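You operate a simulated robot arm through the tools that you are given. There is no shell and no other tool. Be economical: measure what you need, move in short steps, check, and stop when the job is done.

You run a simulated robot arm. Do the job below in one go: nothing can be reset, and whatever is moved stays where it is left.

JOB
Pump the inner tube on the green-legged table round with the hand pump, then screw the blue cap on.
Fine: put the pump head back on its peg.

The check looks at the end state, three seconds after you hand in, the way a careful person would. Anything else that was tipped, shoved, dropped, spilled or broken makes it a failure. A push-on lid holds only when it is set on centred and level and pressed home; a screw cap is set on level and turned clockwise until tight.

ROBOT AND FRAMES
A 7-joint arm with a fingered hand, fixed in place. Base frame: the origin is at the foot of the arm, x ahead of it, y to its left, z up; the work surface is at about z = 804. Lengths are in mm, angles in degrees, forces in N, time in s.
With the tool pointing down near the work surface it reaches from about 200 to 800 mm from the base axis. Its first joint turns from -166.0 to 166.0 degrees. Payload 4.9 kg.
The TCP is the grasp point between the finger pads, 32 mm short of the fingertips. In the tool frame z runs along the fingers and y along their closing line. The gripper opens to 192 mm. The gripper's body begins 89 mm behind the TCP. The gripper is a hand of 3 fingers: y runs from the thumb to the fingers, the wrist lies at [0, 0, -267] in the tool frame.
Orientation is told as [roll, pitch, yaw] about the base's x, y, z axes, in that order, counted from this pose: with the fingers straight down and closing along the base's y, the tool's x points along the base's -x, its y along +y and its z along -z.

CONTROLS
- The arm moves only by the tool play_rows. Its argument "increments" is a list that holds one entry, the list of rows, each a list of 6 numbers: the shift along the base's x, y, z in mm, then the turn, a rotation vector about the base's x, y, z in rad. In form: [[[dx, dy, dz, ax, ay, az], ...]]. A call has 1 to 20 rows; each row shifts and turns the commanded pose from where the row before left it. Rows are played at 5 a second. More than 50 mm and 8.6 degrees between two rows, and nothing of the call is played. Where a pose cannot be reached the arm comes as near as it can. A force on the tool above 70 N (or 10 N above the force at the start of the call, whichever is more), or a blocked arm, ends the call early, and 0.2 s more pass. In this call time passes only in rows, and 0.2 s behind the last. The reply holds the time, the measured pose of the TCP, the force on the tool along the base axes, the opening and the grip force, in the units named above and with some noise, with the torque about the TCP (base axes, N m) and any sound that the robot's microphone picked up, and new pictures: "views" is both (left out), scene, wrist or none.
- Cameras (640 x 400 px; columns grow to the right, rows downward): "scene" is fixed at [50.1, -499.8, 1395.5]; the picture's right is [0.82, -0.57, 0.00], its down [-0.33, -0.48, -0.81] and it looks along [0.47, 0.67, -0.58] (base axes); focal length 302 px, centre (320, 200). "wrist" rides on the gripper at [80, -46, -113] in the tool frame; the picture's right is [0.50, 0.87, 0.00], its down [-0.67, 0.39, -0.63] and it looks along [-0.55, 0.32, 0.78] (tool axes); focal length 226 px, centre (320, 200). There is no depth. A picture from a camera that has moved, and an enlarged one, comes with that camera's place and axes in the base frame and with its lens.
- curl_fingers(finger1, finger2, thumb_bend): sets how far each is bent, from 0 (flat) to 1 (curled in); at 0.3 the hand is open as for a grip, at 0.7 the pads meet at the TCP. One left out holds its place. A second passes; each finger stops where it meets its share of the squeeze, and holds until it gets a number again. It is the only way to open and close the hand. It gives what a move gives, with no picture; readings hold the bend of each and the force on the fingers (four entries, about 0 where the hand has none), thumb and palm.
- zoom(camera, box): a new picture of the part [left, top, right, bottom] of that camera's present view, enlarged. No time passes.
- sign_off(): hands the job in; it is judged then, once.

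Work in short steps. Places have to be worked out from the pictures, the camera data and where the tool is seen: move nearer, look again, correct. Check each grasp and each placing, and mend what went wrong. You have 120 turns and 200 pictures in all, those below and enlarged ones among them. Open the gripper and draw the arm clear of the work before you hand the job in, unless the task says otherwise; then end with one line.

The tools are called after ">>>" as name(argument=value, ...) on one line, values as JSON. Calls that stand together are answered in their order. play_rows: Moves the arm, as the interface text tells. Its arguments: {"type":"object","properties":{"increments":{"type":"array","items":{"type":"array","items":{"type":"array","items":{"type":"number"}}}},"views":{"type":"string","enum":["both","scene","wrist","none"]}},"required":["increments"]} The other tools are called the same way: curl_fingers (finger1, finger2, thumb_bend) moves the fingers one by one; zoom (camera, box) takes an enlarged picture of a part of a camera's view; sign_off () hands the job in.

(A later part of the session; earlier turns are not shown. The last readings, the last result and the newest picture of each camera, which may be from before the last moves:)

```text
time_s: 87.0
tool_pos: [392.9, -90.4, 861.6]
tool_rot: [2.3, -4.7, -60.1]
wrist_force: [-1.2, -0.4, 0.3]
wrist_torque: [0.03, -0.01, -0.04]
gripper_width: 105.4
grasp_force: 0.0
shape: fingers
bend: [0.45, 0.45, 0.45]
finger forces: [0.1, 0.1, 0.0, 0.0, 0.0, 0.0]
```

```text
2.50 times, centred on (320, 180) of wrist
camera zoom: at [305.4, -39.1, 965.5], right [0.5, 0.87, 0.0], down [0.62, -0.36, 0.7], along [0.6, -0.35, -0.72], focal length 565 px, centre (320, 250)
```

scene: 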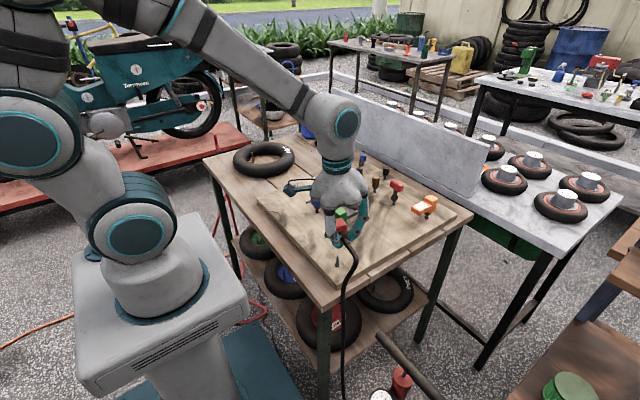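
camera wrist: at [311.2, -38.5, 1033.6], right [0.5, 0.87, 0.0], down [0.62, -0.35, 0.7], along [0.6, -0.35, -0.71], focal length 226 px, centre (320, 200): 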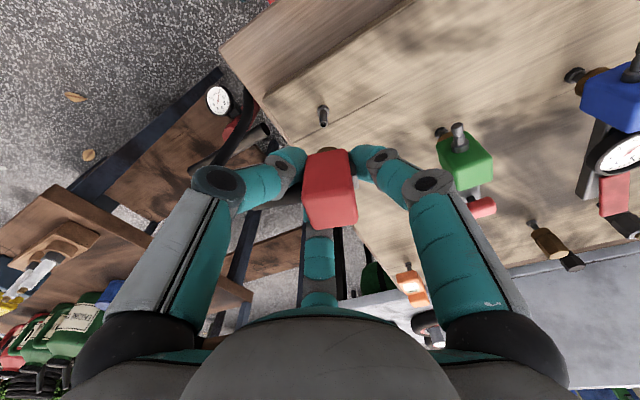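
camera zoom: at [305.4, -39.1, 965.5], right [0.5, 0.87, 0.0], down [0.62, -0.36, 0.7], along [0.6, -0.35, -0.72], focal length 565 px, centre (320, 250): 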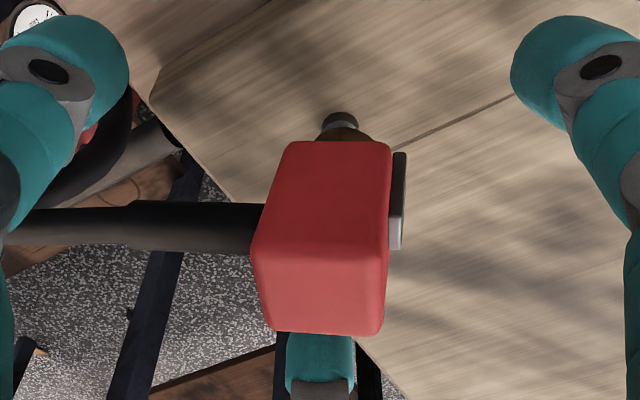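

Pump head stands upright on its peg. Rise, untilt, and head toward the blue cap with yaw back to 0°.

>>> play_rows(increments=[[[0, 0, 30, 0, 0, 0], [0, 0, 45, 0, 0, 0], [0, 0, 45, 0.022, 0.039, 0], [0, 0, 30, 0.023, 0.039, 0], [30, 30, 0, 0, 0, 0.105], [30, 30, 0, 0, 0, 0.105], [30, 30, 0, 0, 0, 0.105], [30, 30, 0, 0, 0, 0.105], [30, 30, 0, 0, 0, 0.105], [30, 30, 0, 0, 0, 0.105], [30, 30, 0, 0, 0, 0.105], [30, 30, 0, 0, 0, 0.105], [30, 30, 0, 0, 0, 0.105], [30, 30, 0, 0, 0, 0.105], [32, 28, -20, 0, 0, 0]]])

>>> zoom(camera="wrist", box=[200, 100, 440, 250])

>>> zoom(camera="scene", box=[325, 135, 405, 195])

```text
time_s: 90.2
tool_pos: [721.5, 238.6, 990.6]
tool_rot: [-0.3, -0.2, 0.3]
wrist_force: [-1.0, 0.4, 0.6]
wrist_torque: [-0.03, -0.01, 0.02]
gripper_width: 105.4
grasp_force: 0.0
shape: fingers
bend: [0.45, 0.45, 0.45]
finger forces: [0.0, 0.0, 0.1, 0.0, 0.0, 0.1]
camera wrist: at [643.8, 193.7, 1103.0], right [-0.5, 0.86, 0.0], down [0.67, 0.39, 0.63], along [0.55, 0.32, -0.77], focal length 226 px, centre (320, 200)
```

scene: 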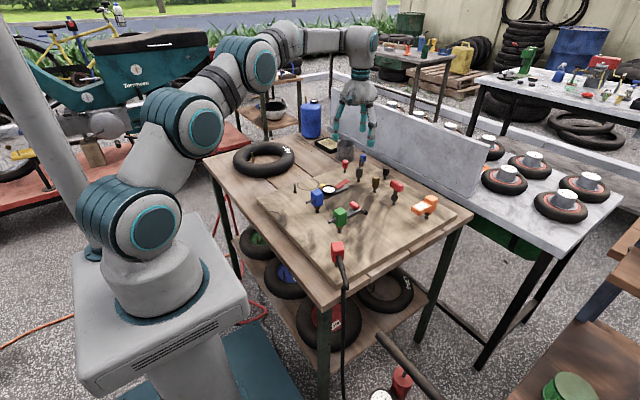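
wrist: 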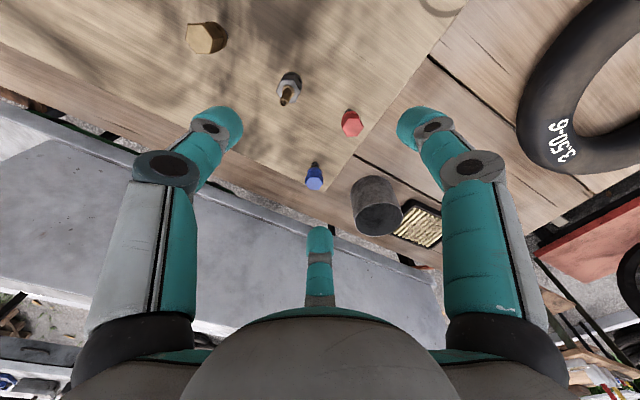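

```text
2.67 times, centred on (320, 175) of wrist
camera zoom: at [643.8, 193.7, 1103.0], right [-0.5, 0.86, 0.0], down [0.67, 0.39, 0.63], along [0.55, 0.32, -0.77], focal length 603 px, centre (320, 267)
```

zoom: 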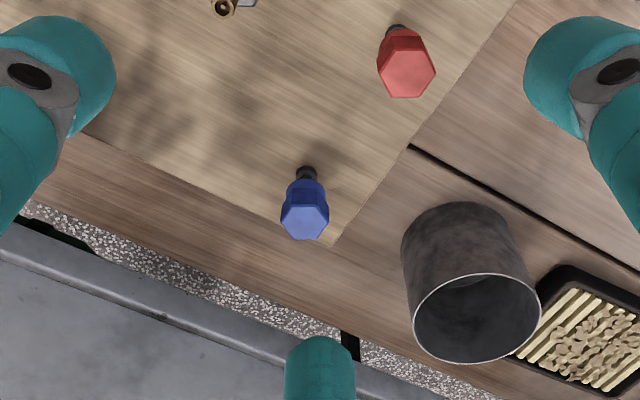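

```text
6.67 times, centred on (365, 165) of scene
camera zoom: at [50.1, -499.8, 1395.5], right [0.82, -0.57, 0.0], down [-0.33, -0.48, -0.81], along [0.47, 0.67, -0.58], focal length 2017 px, centre (20, 433)
```

zoom: 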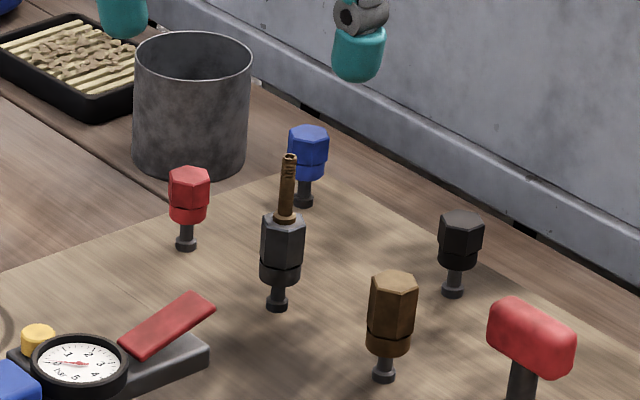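

Blue cap's top is at ≈(796, 274, 857) on its peg, cap ~22 mm wide. Check I can get above it.

>>> play_rows(increments=[[[25, 12, -15, 0, 0, 0], [25, 12, -15, 0, 0, 0], [25, 12, -10, 0, 0, 0]]])

>>> zoom(camera="wrist", box=[240, 80, 400, 180])

>>> zoom(camera="scene", box=[330, 115, 410, 175])

```text
time_s: 91.0
tool_pos: [756.0, 255.5, 952.5]
tool_rot: [-0.4, 0.0, 0.2]
wrist_force: [0.3, 1.0, -0.7]
wrist_torque: [0.03, 0.01, -0.01]
gripper_width: 105.1
grasp_force: 0.0
shape: fingers
bend: [0.45, 0.45, 0.45]
finger forces: [0.0, 0.0, 0.0, 0.0, 0.0, 0.0]
out of reach, approached as far as the arm can: row 2, 3
camera wrist: at [678.4, 210.4, 1065.5], right [-0.5, 0.86, 0.0], down [0.67, 0.39, 0.63], along [0.54, 0.31, -0.78], focal length 226 px, centre (320, 200)
```

scene: 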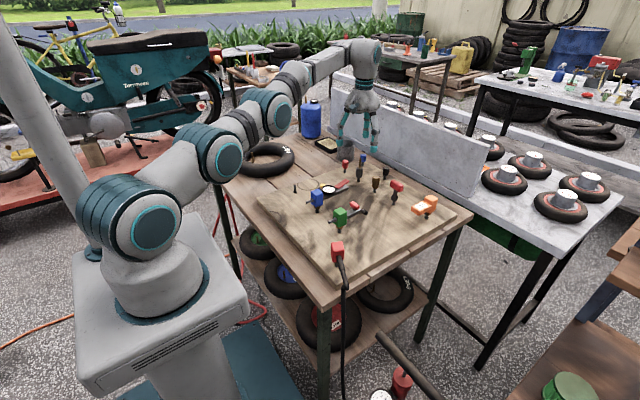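
wrist: 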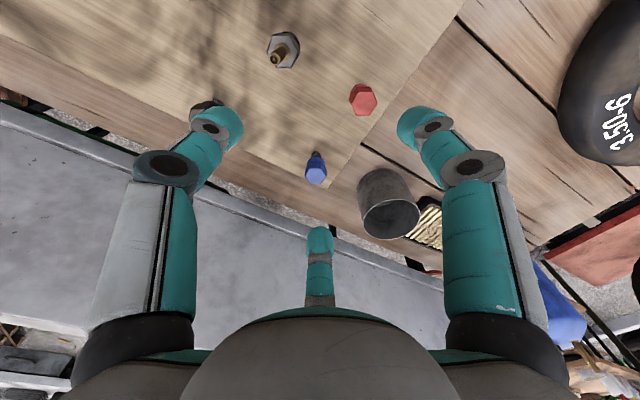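

```text
4.00 times, centred on (320, 130) of wrist
camera zoom: at [678.4, 210.4, 1065.5], right [-0.5, 0.86, 0.0], down [0.67, 0.39, 0.63], along [0.54, 0.31, -0.78], focal length 904 px, centre (320, 480)
```

zoom: 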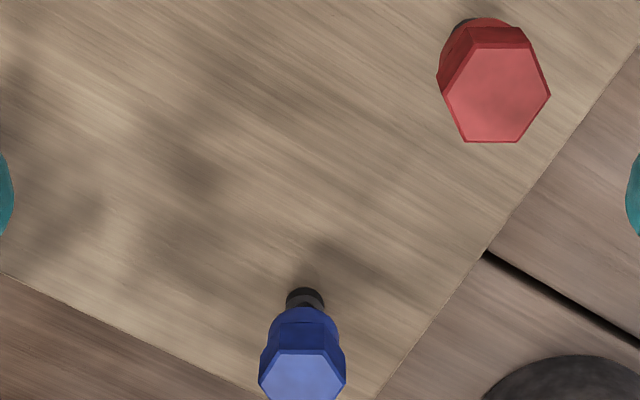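

```text
6.67 times, centred on (370, 145) of scene
camera zoom: at [50.1, -499.8, 1395.5], right [0.82, -0.57, 0.0], down [-0.33, -0.48, -0.81], along [0.47, 0.67, -0.58], focal length 2017 px, centre (-13, 567)
```

zoom: 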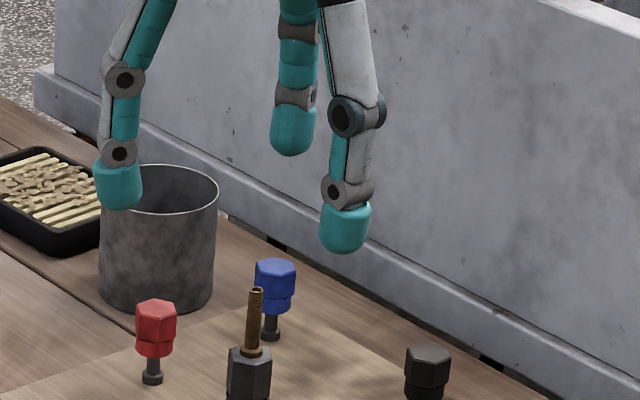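

Straight down stops ~40 mm short, so I'll tilt the hand ~13° outward and approach again. Cap is at ≈(795, 272), top z≈857.

>>> play_rows(increments=[[[0, 0, 0, 0.0368, -0.1075, 0], [0, 0, 0, 0.0368, -0.1075, 0], [15, 6, -10, 0, 0, 0], [15, 6, -10, 0, 0, 0], [5, 3, -10, 0, 0, 0]]])

>>> zoom(camera="wrist", box=[200, 100, 440, 250])

>>> zoom(camera="scene", box=[330, 115, 410, 175])

```text
time_s: 92.2
tool_pos: [795.7, 272.4, 926.2]
tool_rot: [4.2, -12.5, -0.3]
wrist_force: [-0.4, -0.7, 0.6]
wrist_torque: [-0.01, 0.03, -0.01]
gripper_width: 105.5
grasp_force: 0.0
shape: fingers
bend: [0.45, 0.45, 0.45]
finger forces: [0.0, 0.1, 0.0, 0.0, 0.0, 0.0]
out of reach, approached as far as the arm can: row 1
camera wrist: at [696.0, 218.8, 1015.2], right [-0.5, 0.87, -0.05], down [0.51, 0.34, 0.79], along [0.7, 0.37, -0.61], focal length 226 px, centre (320, 200)
```

scene: 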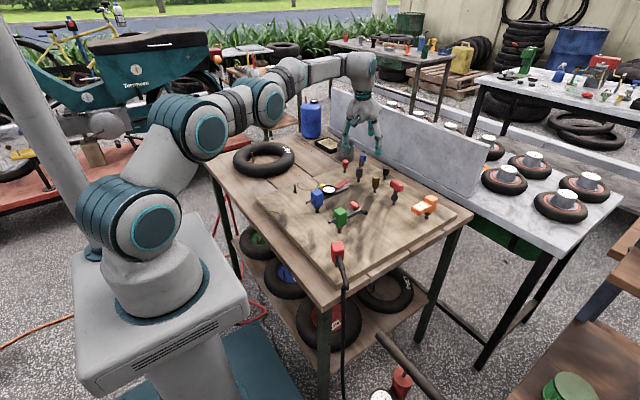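
wrist: 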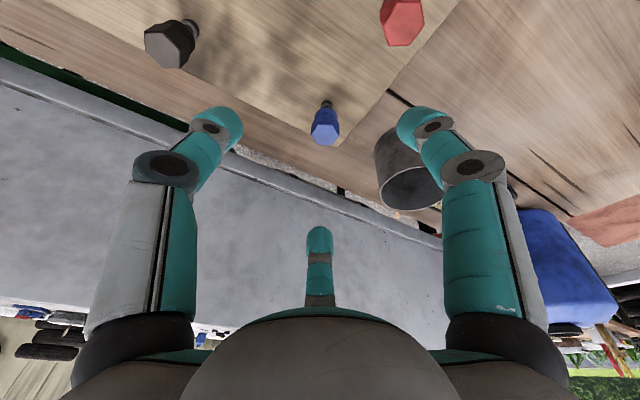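

```text
2.67 times, centred on (320, 175) of wrist
camera zoom: at [696.0, 218.8, 1015.2], right [-0.5, 0.87, -0.05], down [0.51, 0.34, 0.79], along [0.7, 0.37, -0.61], focal length 603 px, centre (320, 267)
```

zoom: 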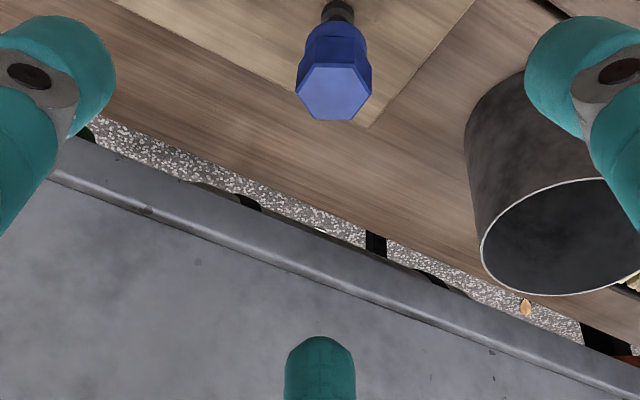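

```text
6.67 times, centred on (370, 145) of scene
camera zoom: at [50.1, -499.8, 1395.5], right [0.82, -0.57, 0.0], down [-0.33, -0.48, -0.81], along [0.47, 0.67, -0.58], focal length 2017 px, centre (-13, 567)
```

zoom: 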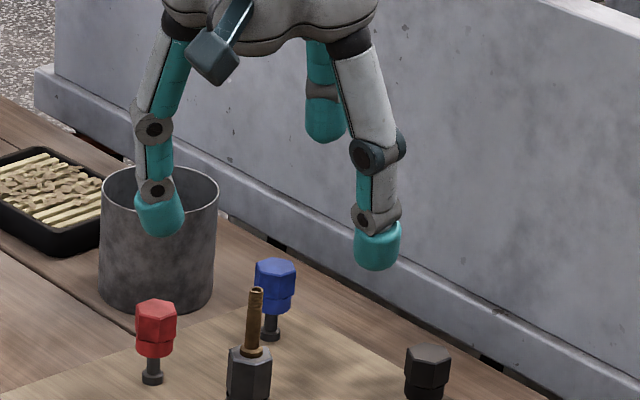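

Reachable with the tilt. Cap centre ≈(796, 273, 846); descend so the fingertip pads surround it.

>>> play_rows(increments=[[[-2.3, -0.7, -20, 0, 0, 0], [-2, -0.6, -20, 0, 0, 0], [0, 0, -18, 0, 0, 0]]])

>>> zoom(camera="wrist", box=[200, 100, 440, 250])

>>> zoom(camera="scene", box=[330, 125, 410, 185])

```text
time_s: 93.0
tool_pos: [792.5, 272.8, 867.4]
tool_rot: [4.2, -12.5, -0.3]
wrist_force: [1.0, -0.4, 0.6]
wrist_torque: [0.04, -0.01, 0.02]
gripper_width: 105.5
grasp_force: 0.0
shape: fingers
bend: [0.45, 0.45, 0.45]
finger forces: [0.0, 0.1, 0.1, 0.0, 0.0, 0.0]
camera wrist: at [692.0, 217.8, 957.4], right [-0.5, 0.87, -0.05], down [0.52, 0.34, 0.79], along [0.7, 0.37, -0.61], focal length 226 px, centre (320, 200)
```

scene: 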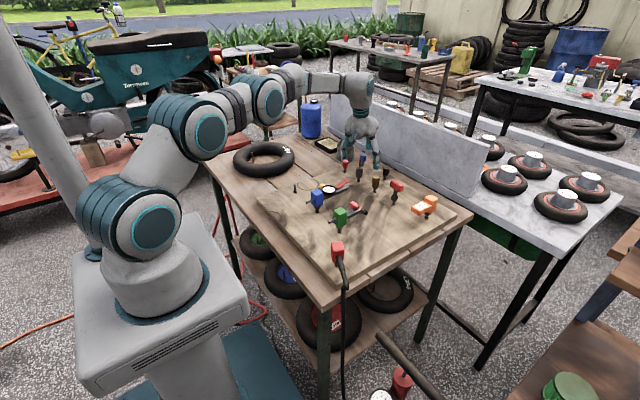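
wrist: 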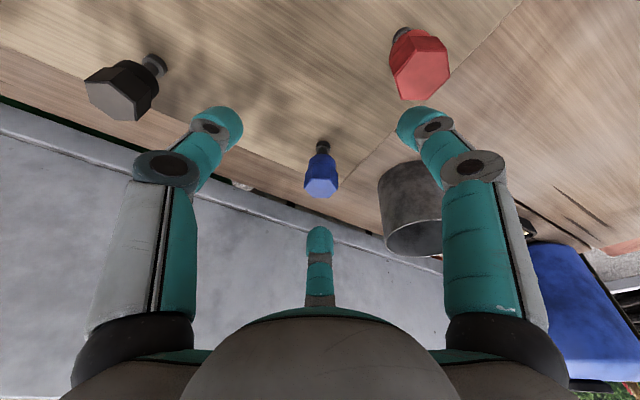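

```text
2.67 times, centred on (320, 175) of wrist
camera zoom: at [692.0, 217.8, 957.4], right [-0.5, 0.87, -0.05], down [0.52, 0.34, 0.79], along [0.7, 0.37, -0.61], focal length 603 px, centre (320, 267)
```

zoom: 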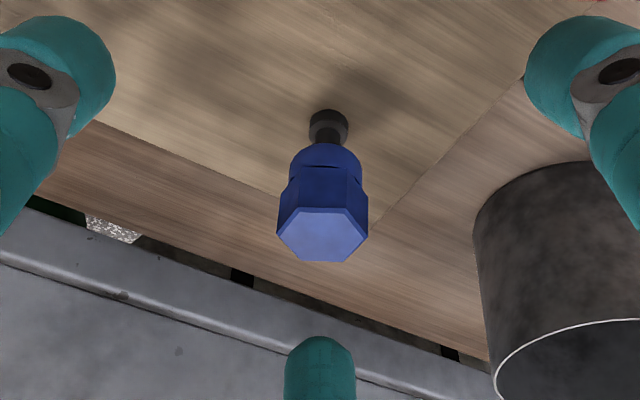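

```text
6.67 times, centred on (370, 155) of scene
camera zoom: at [50.1, -499.8, 1395.5], right [0.82, -0.57, 0.0], down [-0.33, -0.48, -0.81], along [0.47, 0.67, -0.58], focal length 2017 px, centre (-13, 500)
```

zoom: 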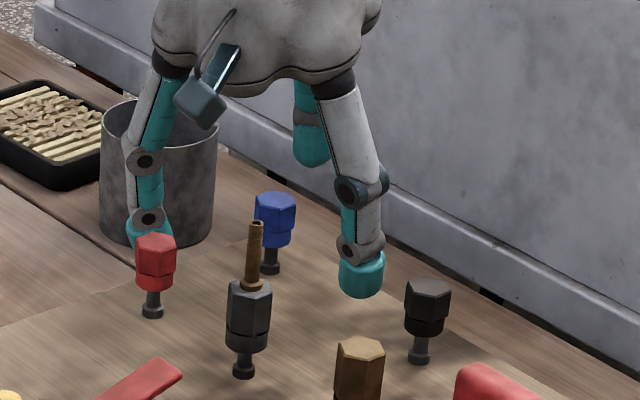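

Cap is centred between the fingers. Close gently with balanced targets.

>>> curl_fingers(finger1=0.8, finger2=0.8, thumb_bend=0.73)

>>> zoom(camera="wrist", box=[240, 120, 400, 220])

>>> zoom(camera="scene", box=[340, 135, 388, 175])

```text
time_s: 94.0
tool_pos: [791.9, 270.6, 866.9]
tool_rot: [4.0, -12.5, -0.4]
wrist_force: [3.7, 0.2, -2.5]
wrist_torque: [0.02, -0.03, 0.01]
gripper_width: 13.4
grasp_force: 16.4
shape: fingers
bend: [0.67, 0.65, 0.68]
finger forces: [9.7, 11.9, 0.1, 0.0, 10.4, 0.1]
```

```text
4.00 times, centred on (320, 170) of wrist
camera zoom: at [691.9, 217.7, 956.8], right [-0.5, 0.87, -0.05], down [0.52, 0.34, 0.79], along [0.7, 0.37, -0.62], focal length 904 px, centre (320, 320)
```

zoom: 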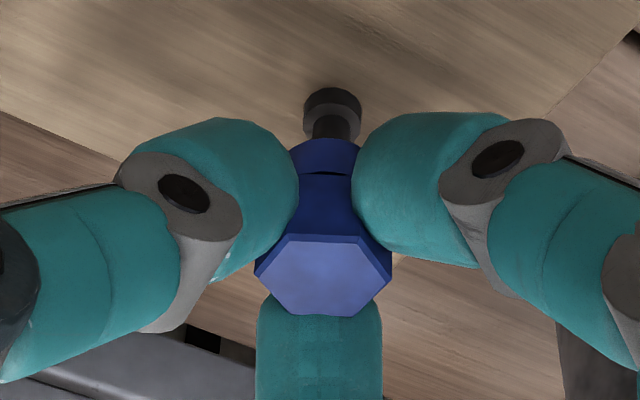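

```text
10.00 times, centred on (364, 155) of scene
camera zoom: at [50.1, -499.8, 1395.5], right [0.82, -0.57, 0.0], down [-0.33, -0.48, -0.81], along [0.47, 0.67, -0.58], focal length 3026 px, centre (-120, 650)
```

zoom: 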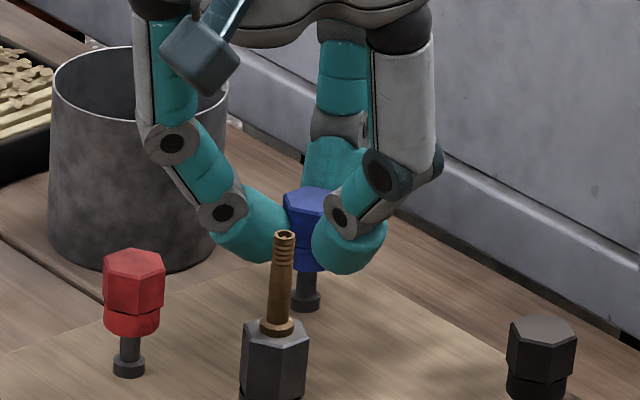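

Cap is well held. Lift slowly to see whether it comes off the peg.

>>> play_rows(increments=[[[0, 0, 3, 0, 0, 0], [0, 0, 4, 0, 0, 0], [0, 0, 6, 0, 0, 0]]], views="none")

>>> zoom(camera="wrist", box=[240, 120, 400, 220])

>>> zoom(camera="scene", box=[340, 135, 388, 175])

```text
time_s: 94.8
tool_pos: [792.8, 272.6, 883.9]
tool_rot: [4.1, -12.4, -0.2]
wrist_force: [-8.4, -0.5, 3.5]
wrist_torque: [0.02, 0.31, 0.0]
gripper_width: 3.6
grasp_force: 11.0
shape: fingers
bend: [0.71, 0.71, 0.71]
finger forces: [14.7, 0.0, 0.0, 0.1, 7.7, 0.1]
```

```text
4.00 times, centred on (320, 170) of wrist
camera zoom: at [691.9, 218.7, 972.5], right [-0.5, 0.87, -0.05], down [0.51, 0.34, 0.79], along [0.7, 0.37, -0.61], focal length 904 px, centre (320, 320)
```

zoom: 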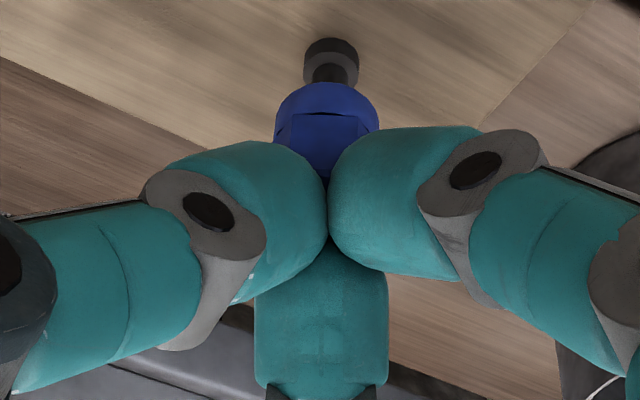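

```text
10.00 times, centred on (364, 155) of scene
camera zoom: at [50.1, -499.8, 1395.5], right [0.82, -0.57, 0.0], down [-0.33, -0.48, -0.81], along [0.47, 0.67, -0.58], focal length 3026 px, centre (-120, 650)
```

zoom: 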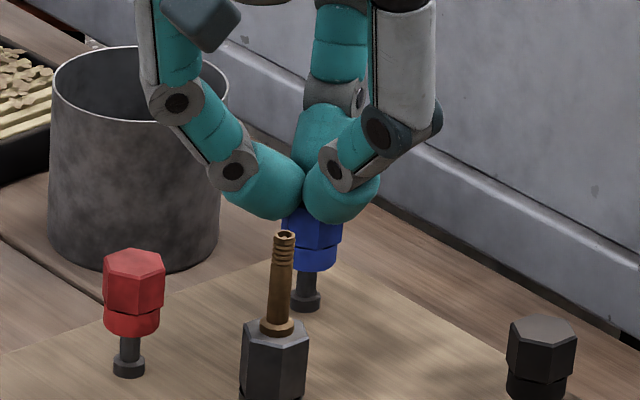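

The fingers slid off; the cap stayed on. Re-open, go ~10 mm deeper than before and squeeze harder.

>>> curl_fingers(finger1=0.5, finger2=0.5, thumb_bend=0.5)

>>> play_rows(increments=[[[1, 0, -12, 0, 0, 0], [1, 0, -12, 0, 0, 0]]], views="none")

>>> curl_fingers(finger1=1.0, finger2=1.0, thumb_bend=0.84)

>>> zoom(camera="wrist", box=[240, 120, 400, 220])

```text
time_s: 95.8
tool_pos: [790.6, 271.1, 881.9]
tool_rot: [4.0, -12.4, -0.3]
wrist_force: [0.7, 0.3, -0.5]
wrist_torque: [0.02, -0.04, 0.04]
gripper_width: 83.5
grasp_force: 0.0
shape: fingers
bend: [0.5, 0.5, 0.5]
finger forces: [0.1, 0.0, 0.0, 0.0, 0.1, 0.1]
```

```text
time_s: 96.4
tool_pos: [794.1, 270.8, 857.5]
tool_rot: [4.0, -12.4, -0.3]
wrist_force: [0.8, 0.0, 0.3]
wrist_torque: [0.05, 0.04, -0.04]
gripper_width: 83.9
grasp_force: 0.0
shape: fingers
bend: [0.5, 0.5, 0.5]
finger forces: [0.0, 0.0, 0.0, 0.1, 0.0, 0.1]
```

```text
time_s: 97.4
tool_pos: [794.0, 268.5, 855.9]
tool_rot: [4.0, -12.3, -0.3]
wrist_force: [-2.9, -17.2, -4.8]
wrist_torque: [-0.28, 0.12, -0.08]
gripper_width: 11.5
grasp_force: 24.6
shape: fingers
bend: [0.66, 0.65, 0.67]
finger forces: [10.4, 11.4, 0.0, 0.0, 27.9, 0.1]
```

```text
4.00 times, centred on (320, 170) of wrist
camera zoom: at [693.2, 216.5, 945.6], right [-0.5, 0.87, -0.05], down [0.52, 0.34, 0.78], along [0.7, 0.36, -0.62], focal length 904 px, centre (320, 320)
```

zoom: 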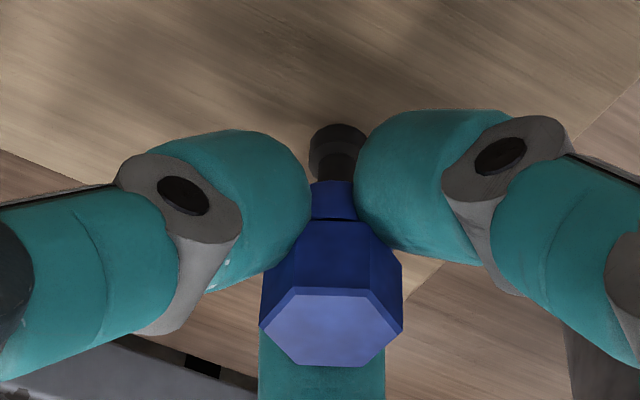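

Fingers max out near 12 N; bring the thumb back to balance, then pull up.

>>> curl_fingers(thumb_bend=0.745)

>>> play_rows(increments=[[[0, 0, 2, 0, 0, 0], [0, 0, 2, 0, 0, 0]]], views="none")

>>> zoom(camera="wrist", box=[240, 120, 400, 220])

```text
time_s: 98.4
tool_pos: [794.1, 272.2, 856.1]
tool_rot: [4.1, -12.4, -0.3]
wrist_force: [-2.9, -3.1, -4.9]
wrist_torque: [-0.11, 0.11, -0.05]
gripper_width: 12.5
grasp_force: 17.1
shape: fingers
bend: [0.66, 0.65, 0.68]
finger forces: [11.0, 10.7, 0.0, 0.0, 13.3, 0.1]
```

```text
time_s: 99.0
tool_pos: [792.8, 270.5, 858.4]
tool_rot: [4.1, -12.3, -0.3]
wrist_force: [1.0, -1.8, -15.8]
wrist_torque: [-0.14, 0.06, -0.01]
gripper_width: 12.4
grasp_force: 15.0
shape: fingers
bend: [0.66, 0.65, 0.68]
finger forces: [9.7, 9.9, 0.1, 0.0, 10.3, 0.1]
```

```text
4.00 times, centred on (320, 170) of wrist
camera zoom: at [693.4, 217.6, 948.0], right [-0.5, 0.87, -0.05], down [0.52, 0.34, 0.78], along [0.7, 0.37, -0.62], focal length 904 px, centre (320, 320)
```

zoom: 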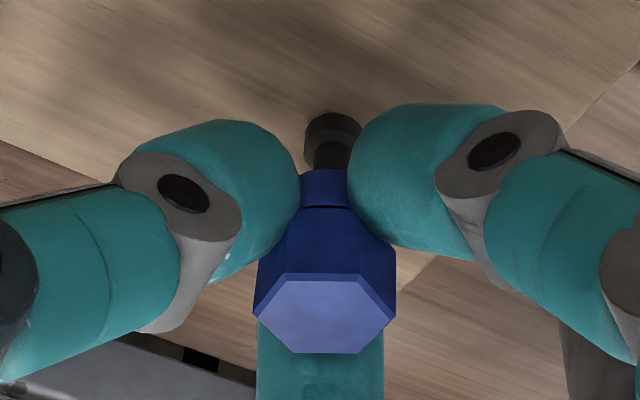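

Pulling with 16 N doesn't free it, so the cap is probably threaded on. Go back down and turn counter-clockwise (+z) about the vertical.

>>> play_rows(increments=[[[0, 0, -3, 0, 0, 0], [0, 0, 0, 0, 0, 0.11], [0, 0, 0, 0, 0, 0.11], [0, 0, 0, 0, 0, 0.11], [0, 0, 0, 0, 0, 0.11], [0, 0, 0, 0, 0, 0.11], [0, 0, 0, 0, 0, 0.11]]])

>>> zoom(camera="wrist", box=[240, 120, 400, 220])

>>> zoom(camera="scene", box=[340, 135, 388, 175])

```text
time_s: 100.6
tool_pos: [794.9, 270.1, 858.1]
tool_rot: [4.0, -12.5, 37.6]
wrist_force: [9.5, -12.2, -5.9]
wrist_torque: [-0.42, -0.23, -0.1]
gripper_width: 11.8
grasp_force: 17.7
shape: fingers
bend: [0.67, 0.66, 0.68]
finger forces: [8.5, 7.9, 0.1, 0.1, 17.8, 0.0]
camera wrist: at [749.0, 165.7, 947.3], right [-0.92, 0.38, -0.05], down [0.2, 0.58, 0.79], along [0.33, 0.72, -0.61], focal length 226 px, centre (320, 200)
```

scene: 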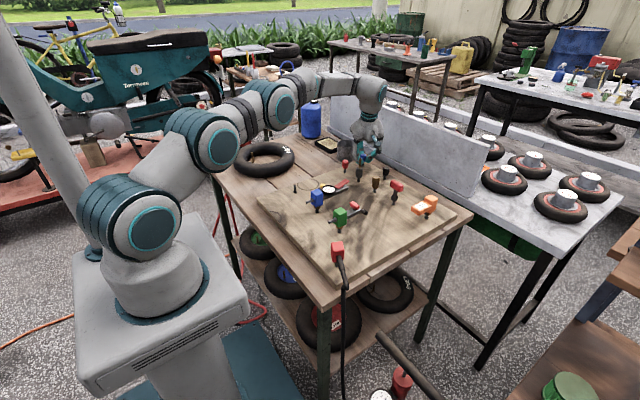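
wrist: 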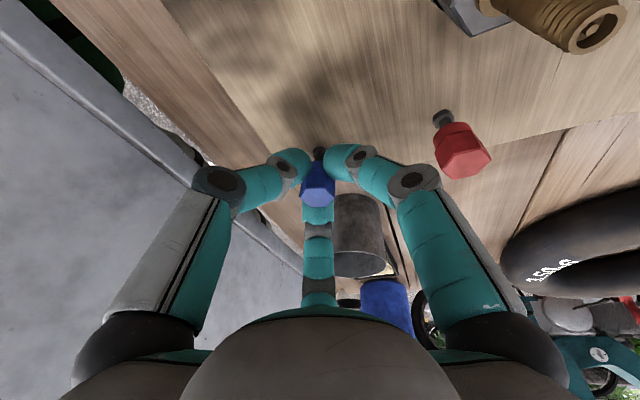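

```text
4.00 times, centred on (320, 170) of wrist
camera zoom: at [749.0, 165.7, 947.3], right [-0.92, 0.38, -0.05], down [0.2, 0.58, 0.79], along [0.33, 0.72, -0.61], focal length 904 px, centre (320, 320)
```

zoom: 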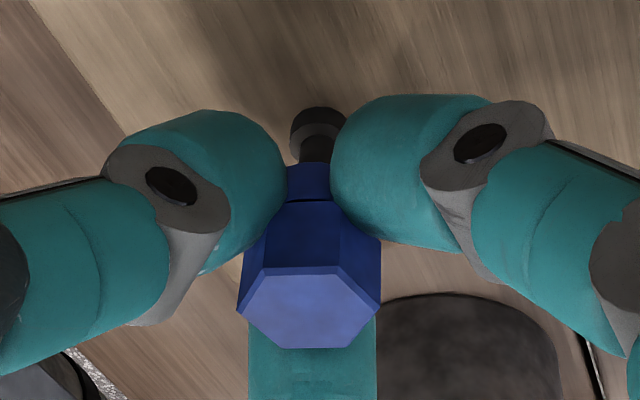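

```text
10.00 times, centred on (364, 155) of scene
camera zoom: at [50.1, -499.8, 1395.5], right [0.82, -0.57, 0.0], down [-0.33, -0.48, -0.81], along [0.47, 0.67, -0.58], focal length 3026 px, centre (-120, 650)
```

zoom: 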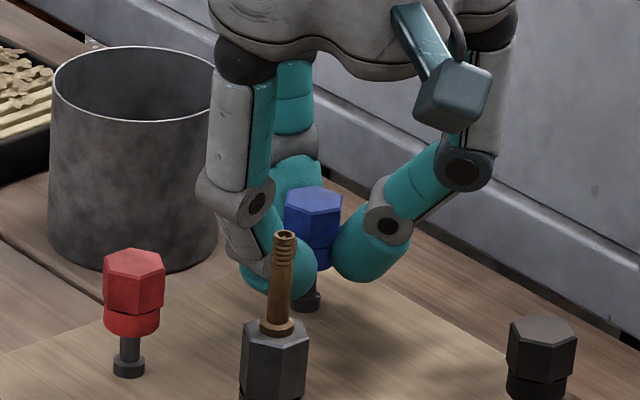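

The cap turns with the hand easily. Try lifting a few mm now while checking the gap under the cap.

>>> play_rows(increments=[[[0, 1, 1, 0, 0, 0.05], [0, 0, 1.5, 0, 0, 0.05], [0, 0, 1.5, 0, 0, -0.05], [0, 0, 1.5, 0, 0, -0.05], [0, 0, 1.5, 0, 0, 0.05]]], views="none")

>>> zoom(camera="scene", box=[340, 135, 388, 175])

>>> zoom(camera="wrist", box=[240, 120, 400, 220])

```text
time_s: 101.8
tool_pos: [794.0, 272.5, 862.2]
tool_rot: [4.0, -12.3, 40.4]
wrist_force: [7.3, -10.9, -15.7]
wrist_torque: [-0.29, -0.06, -0.08]
gripper_width: 13.7
grasp_force: 14.9
shape: fingers
bend: [0.68, 0.66, 0.66]
finger forces: [7.4, 7.0, 0.0, 0.0, 15.5, 0.1]
```

```text
10.00 times, centred on (364, 155) of scene
camera zoom: at [50.1, -499.8, 1395.5], right [0.82, -0.57, 0.0], down [-0.33, -0.48, -0.81], along [0.47, 0.67, -0.58], focal length 3026 px, centre (-120, 650)
```

zoom: 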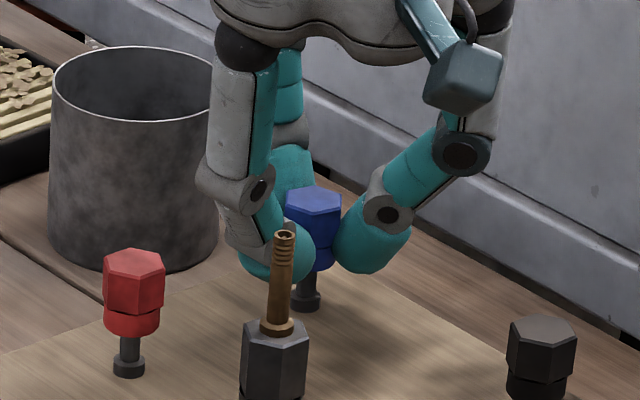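

```text
4.00 times, centred on (320, 170) of wrist
camera zoom: at [752.4, 165.9, 952.7], right [-0.94, 0.33, -0.04], down [0.17, 0.59, 0.79], along [0.29, 0.73, -0.62], focal length 904 px, centre (320, 320)
```

zoom: 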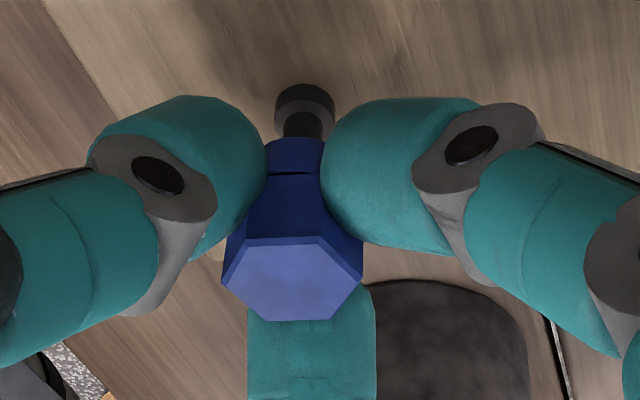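

The cap holds its height, so it's threaded on the peg and must be unscrewed over several turns. I'll open, reduce the tilt to ~7° kept outward, and rewind the wrist for a long counter-clockwise turn.

>>> curl_fingers(finger1=0.5, finger2=0.5, thumb_bend=0.5)

>>> play_rows(increments=[[[0, 0, 0, -0.075, 0, 0], [0.7, 0, -3, -0.075, 0, 0], [0, 0, -2, 0.0168, 0.0058, -0.145], [0, 0, 0, 0.0168, 0.0058, -0.145], [0, 0, 0, 0.0168, 0.0058, -0.145], [0, 0, 0, 0.0168, 0.0058, -0.145], [0, 0, 0, 0.0168, 0.0058, -0.145], [0, 0, 0, 0.0168, 0.0058, -0.145], [0, 0, 0, 0.0168, 0.0058, -0.145], [0, 0, 0, 0.0168, 0.0058, -0.145], [0, 0, 0, 0.0168, 0.0058, -0.145], [0, 0, 0, 0.0168, 0.0058, -0.145], [0, 0, 0, 0.0168, 0.0058, -0.145], [0, 0, 0, 0.0168, 0.0058, -0.145], [0, 0, 0, 0.0168, 0.0058, -0.145], [0, 0, 0, 0.0168, 0.0058, -0.145]]])

```text
time_s: 102.8
tool_pos: [794.3, 273.1, 865.5]
tool_rot: [4.1, -12.4, 40.4]
wrist_force: [-0.1, 0.9, 0.2]
wrist_torque: [0.05, 0.01, -0.02]
gripper_width: 83.7
grasp_force: 0.1
shape: fingers
bend: [0.5, 0.5, 0.5]
finger forces: [0.1, 0.1, 0.0, 0.0, 0.1, 0.0]
```

```text
time_s: 106.2
tool_pos: [795.3, 271.3, 858.2]
tool_rot: [7.0, 0.3, -76.0]
wrist_force: [0.0, 0.5, -0.7]
wrist_torque: [0.02, 0.01, 0.04]
gripper_width: 83.8
grasp_force: 0.1
shape: fingers
bend: [0.5, 0.5, 0.5]
finger forces: [0.0, 0.1, 0.0, 0.0, 0.0, 0.0]
camera wrist: at [719.4, 334.4, 965.4], right [0.71, 0.69, 0.11], down [0.46, -0.58, 0.67], along [0.53, -0.43, -0.73], focal length 226 px, centre (320, 200)
```

scene: 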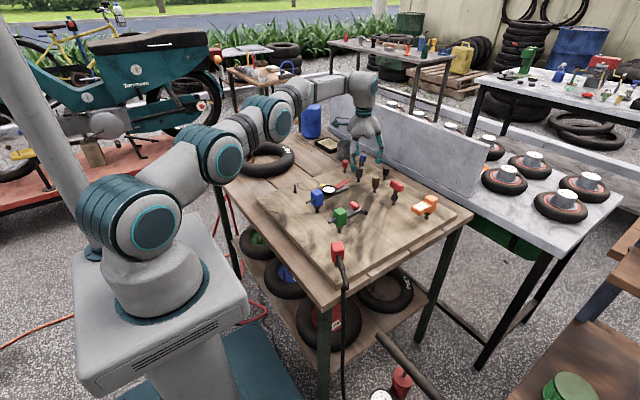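
wrist: 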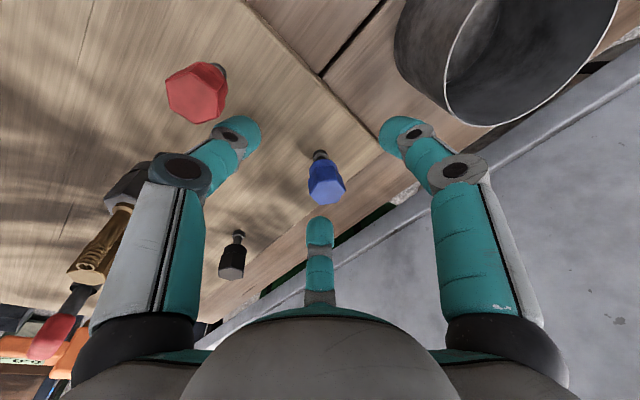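

7° outward tilt works. Rewind a further 75°, grip, and twist counter-clockwise about the hand axis.

>>> play_rows(increments=[[[0, 0, 0, 0.0168, 0.0058, -0.145], [0, 0, 0, 0.0168, 0.0058, -0.145], [0, 0, 0, 0.0168, 0.0058, -0.145], [0, 0, 0, 0.0168, 0.0058, -0.145], [0, 0, 0, 0.0168, 0.0058, -0.145], [0, 0, 0, 0.0168, 0.0058, -0.145], [0, 0, 0, 0.0168, 0.0058, -0.145], [0, 0, 0, 0.0168, 0.0058, -0.145], [0, 0, 0, 0.0168, 0.0058, -0.145]]], views="none")

>>> curl_fingers(finger1=1.0, finger2=1.0, thumb_bend=0.745)

>>> zoom(camera="scene", box=[340, 135, 388, 175])

>>> zoom(camera="wrist", box=[240, 120, 400, 220])

```text
time_s: 108.2
tool_pos: [794.7, 271.6, 859.6]
tool_rot: [1.3, 6.5, -151.3]
wrist_force: [-0.4, 0.6, 0.9]
wrist_torque: [-0.03, -0.01, 0.02]
gripper_width: 83.7
grasp_force: 0.1
shape: fingers
bend: [0.5, 0.5, 0.5]
finger forces: [0.1, 0.0, 0.0, 0.0, 0.0, 0.1]
```

```text
time_s: 109.2
tool_pos: [796.2, 273.1, 859.9]
tool_rot: [1.3, 6.5, -151.2]
wrist_force: [2.8, 5.5, -3.3]
wrist_torque: [0.17, -0.07, 0.03]
gripper_width: 19.2
grasp_force: 17.7
shape: fingers
bend: [0.65, 0.67, 0.67]
finger forces: [12.0, 9.3, 0.0, 0.0, 15.4, 0.0]
```

```text
10.00 times, centred on (364, 155) of scene
camera zoom: at [50.1, -499.8, 1395.5], right [0.82, -0.57, 0.0], down [-0.33, -0.48, -0.81], along [0.47, 0.67, -0.58], focal length 3026 px, centre (-120, 650)
```

zoom: 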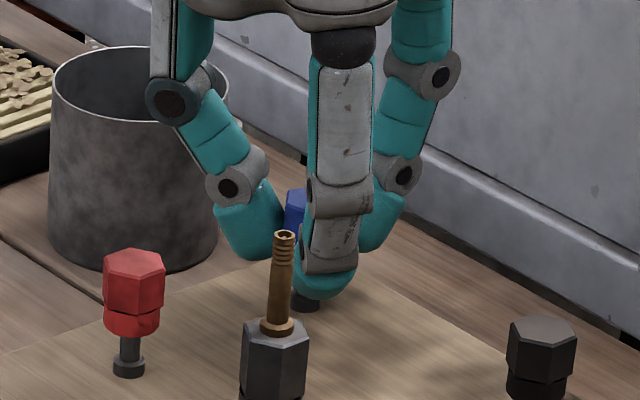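

```text
4.00 times, centred on (320, 170) of wrist
camera zoom: at [831.6, 347.2, 979.2], right [0.85, -0.52, 0.08], down [-0.47, -0.68, 0.56], along [-0.24, -0.51, -0.82], focal length 904 px, centre (320, 320)
```

zoom: 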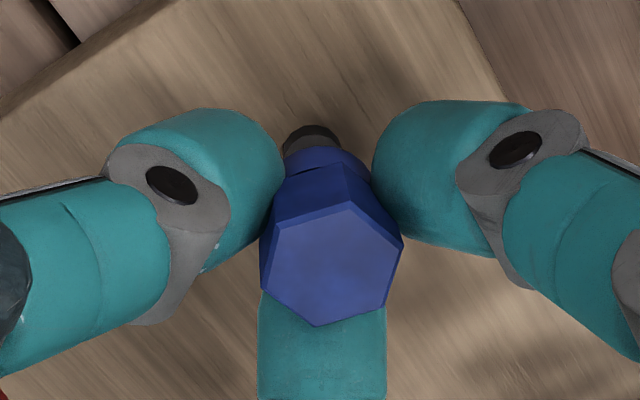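

Reached and gripped. Twist counter-clockwise about 250°.

>>> play_rows(increments=[[[0, 0, 0, -0.0168, -0.0058, 0.145], [0, 0, 0, -0.0168, -0.0058, 0.145], [0, 0, 0, -0.0168, -0.0058, 0.145], [0, 0, 0, -0.0168, -0.0058, 0.145], [0, 0, 0, -0.0168, -0.0058, 0.145], [0, 0, 0, -0.0168, -0.0058, 0.145], [0, 0, 0.2, -0.0168, -0.0058, 0.145], [0, 0, 0.2, -0.0168, -0.0058, 0.145], [0, 0, 0.2, -0.0168, -0.0058, 0.145], [0, 0, 0.2, -0.0168, -0.0058, 0.145], [0, 0, 0.2, -0.0168, -0.0058, 0.145], [0, 0, 0.2, -0.0168, -0.0058, 0.145]]], views="none")

>>> zoom(camera="wrist", box=[240, 120, 400, 220])

>>> play_rows(increments=[[[0, 0, 0.2, -0.0168, -0.0058, 0.145], [0, 0, 0.2, -0.0168, -0.0058, 0.145], [0, 0, 0.2, -0.0168, -0.0058, 0.145], [0, 0, 0.2, -0.0168, -0.0058, 0.145], [0, 0, 0.2, -0.0168, -0.0058, 0.145], [0, 0, 0.2, -0.0168, -0.0058, 0.145], [0, 0, 0.2, -0.0168, -0.0058, 0.145], [0, 0, 0.2, -0.0168, -0.0058, 0.145], [0, 0, 0.2, -0.0168, -0.0058, 0.145], [0, 0, 0.2, -0.0168, -0.0058, 0.145], [0, 0, 0.2, -0.0168, -0.0058, 0.145], [0, 0, 0.2, -0.0168, -0.0058, 0.145], [0, 0, 0.2, -0.0168, -0.0058, 0.145], [0, 0, 0.2, -0.0168, -0.0058, 0.145], [0, 0, 0.2, -0.0168, -0.0058, 0.145], [0, 0, 0.2, -0.0168, -0.0058, 0.145], [0, 0, 0.2, -0.0168, -0.0058, 0.145]]], views="none")

>>> zoom(camera="wrist", box=[240, 120, 400, 220])

>>> zoom(camera="scene", box=[340, 135, 388, 175])

```text
time_s: 111.8
tool_pos: [795.0, 270.9, 861.2]
tool_rot: [6.6, -2.8, -50.8]
wrist_force: [-0.5, -0.4, -1.0]
wrist_torque: [0.0, -0.01, -0.02]
gripper_width: 18.5
grasp_force: 19.0
shape: fingers
bend: [0.65, 0.66, 0.68]
finger forces: [10.2, 12.5, 0.0, 0.0, 14.4, 0.0]
```

```text
4.00 times, centred on (320, 170) of wrist
camera zoom: at [697.9, 300.5, 964.2], right [0.35, 0.93, 0.08], down [0.64, -0.3, 0.7], along [0.68, -0.2, -0.71], focal length 904 px, centre (320, 320)
```

zoom: 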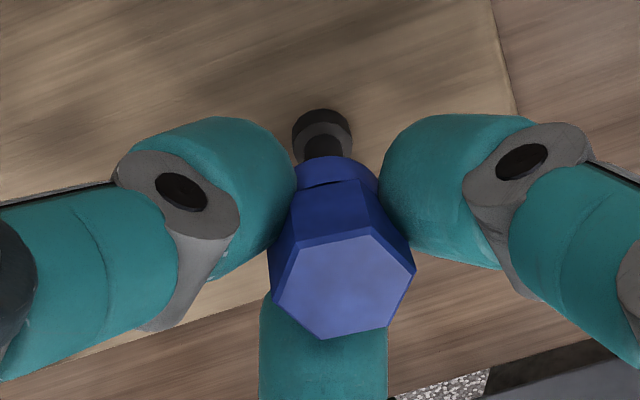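

```text
time_s: 115.4
tool_pos: [796.1, 271.8, 865.0]
tool_rot: [-6.5, -2.4, 92.0]
wrist_force: [1.9, 0.1, 1.0]
wrist_torque: [0.05, -0.03, 0.01]
gripper_width: 18.2
grasp_force: 18.6
shape: fingers
bend: [0.65, 0.66, 0.68]
finger forces: [9.9, 12.5, 0.1, 0.0, 15.4, 0.0]
```

```text
4.00 times, centred on (320, 170) of wrist
camera zoom: at [832.0, 188.5, 978.0], right [-0.84, -0.52, -0.12], down [-0.48, 0.63, 0.61], along [-0.24, 0.57, -0.78], focal length 904 px, centre (320, 320)
```

zoom: 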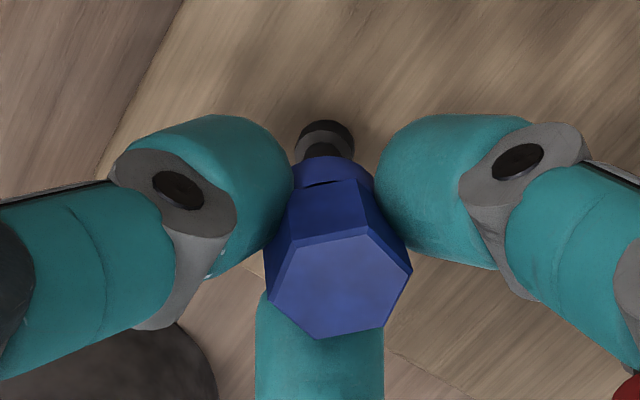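

```text
10.00 times, centred on (364, 155) of scene
camera zoom: at [50.1, -499.8, 1395.5], right [0.82, -0.57, 0.0], down [-0.33, -0.48, -0.81], along [0.47, 0.67, -0.58], focal length 3026 px, centre (-120, 650)
```

zoom: 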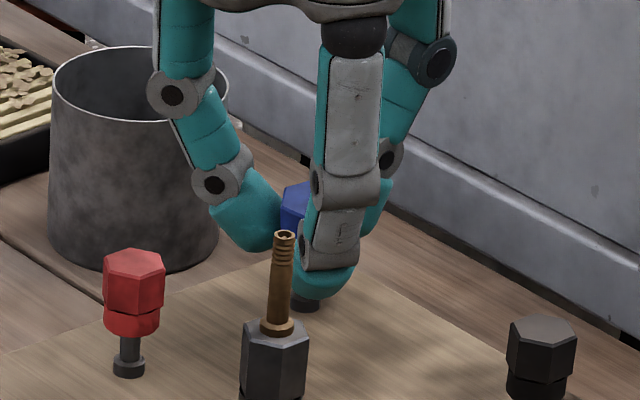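

The cap followed the hand upward with no pulling force. Lift now.

>>> play_rows(increments=[[[0, 0, 3, 0, 0, 0], [0, 0, 4, 0, 0, 0], [0, 0, 6, 0, 0, 0]]], views="none")

>>> zoom(camera="scene", box=[340, 135, 388, 175])

>>> zoom(camera="wrist", box=[240, 120, 400, 220])

```text
time_s: 116.2
tool_pos: [794.8, 271.5, 877.1]
tool_rot: [-6.4, -2.4, 91.7]
wrist_force: [-0.4, -0.7, 0.2]
wrist_torque: [0.0, 0.0, 0.03]
gripper_width: 18.3
grasp_force: 18.7
shape: fingers
bend: [0.65, 0.66, 0.68]
finger forces: [10.6, 12.6, 0.0, 0.1, 14.2, 0.0]
```

```text
10.00 times, centred on (364, 155) of scene
camera zoom: at [50.1, -499.8, 1395.5], right [0.82, -0.57, 0.0], down [-0.33, -0.48, -0.81], along [0.47, 0.67, -0.58], focal length 3026 px, centre (-120, 650)
```

zoom: 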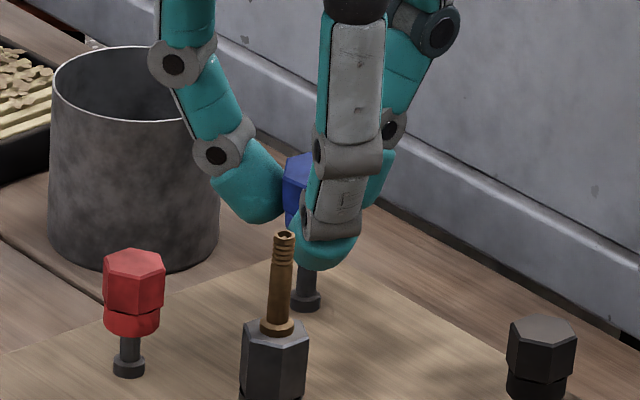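

```text
4.00 times, centred on (320, 170) of wrist
camera zoom: at [831.7, 188.5, 990.6], right [-0.85, -0.52, -0.12], down [-0.48, 0.63, 0.61], along [-0.24, 0.57, -0.78], focal length 904 px, centre (320, 320)
```

zoom: 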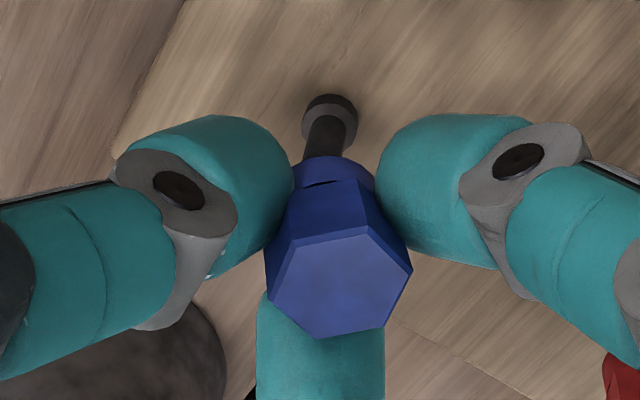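

Cap is free in the hand. Lift it higher, and look at the valve while the view is clear.

>>> play_rows(increments=[[[0, 0, 30, 0, 0, 0], [-5, 0, 40, 0, 0, 0], [-25, 10, 35, 0, 0, 0], [-40, 20, 0, 0, 0, 0], [-40, 20, 0, 0, 0, 0], [-40, 25, 0, 0, 0, 0], [-40, 25, 0, 0, 0, 0], [-40, 25, 0, 0, 0, 0]]])

>>> zoom(camera="scene", box=[235, 135, 275, 165])

>>> zoom(camera="wrist", box=[240, 120, 400, 220])

```text
time_s: 118.0
tool_pos: [661.2, 450.0, 997.0]
tool_rot: [-6.4, -2.3, 91.6]
wrist_force: [-0.1, -0.4, 0.1]
wrist_torque: [0.02, 0.02, 0.01]
gripper_width: 18.1
grasp_force: 18.4
shape: fingers
bend: [0.65, 0.66, 0.68]
finger forces: [10.2, 12.2, 0.0, 0.0, 13.9, 0.0]
out of reach, approached as far as the arm can: row 1, 4, 5, 6, 7, 8
camera wrist: at [699.4, 366.8, 1110.7], right [-0.85, -0.52, -0.12], down [-0.47, 0.63, 0.61], along [-0.24, 0.57, -0.78], focal length 226 px, centre (320, 200)
```

scene: 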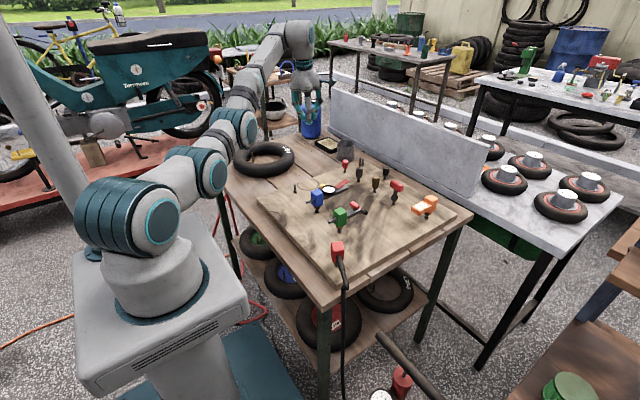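
wrist: 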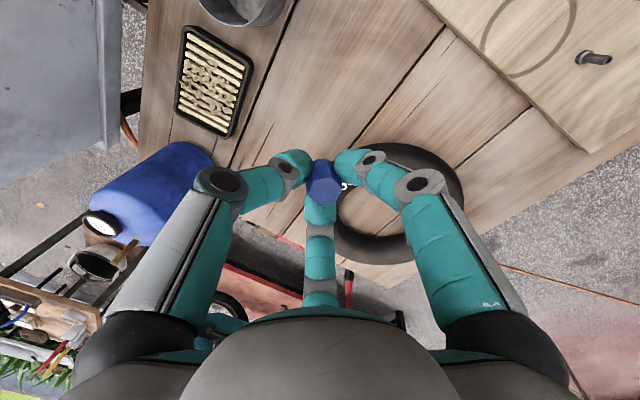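

```text
13.33 times, centred on (255, 150) of scene
camera zoom: at [50.1, -499.8, 1395.5], right [0.82, -0.57, 0.0], down [-0.33, -0.48, -0.81], along [0.47, 0.67, -0.58], focal length 4034 px, centre (1187, 867)
```

zoom: 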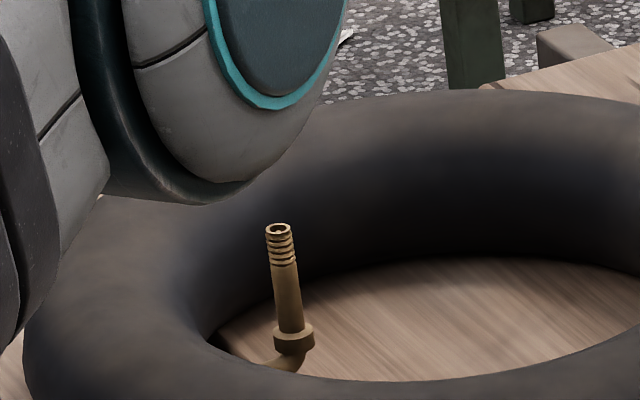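

```text
4.00 times, centred on (320, 170) of wrist
camera zoom: at [699.4, 366.8, 1110.7], right [-0.85, -0.52, -0.12], down [-0.47, 0.63, 0.61], along [-0.24, 0.57, -0.78], focal length 904 px, centre (320, 320)
```

zoom: 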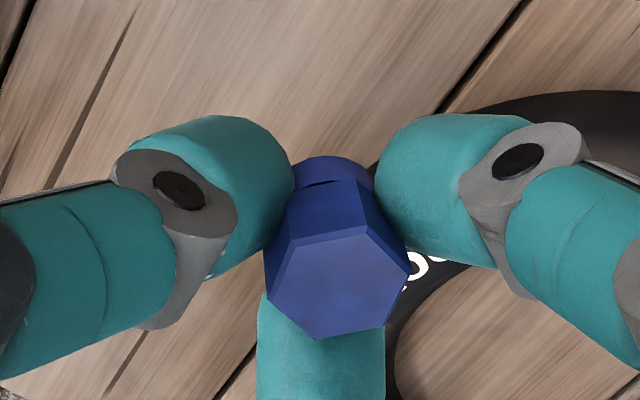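

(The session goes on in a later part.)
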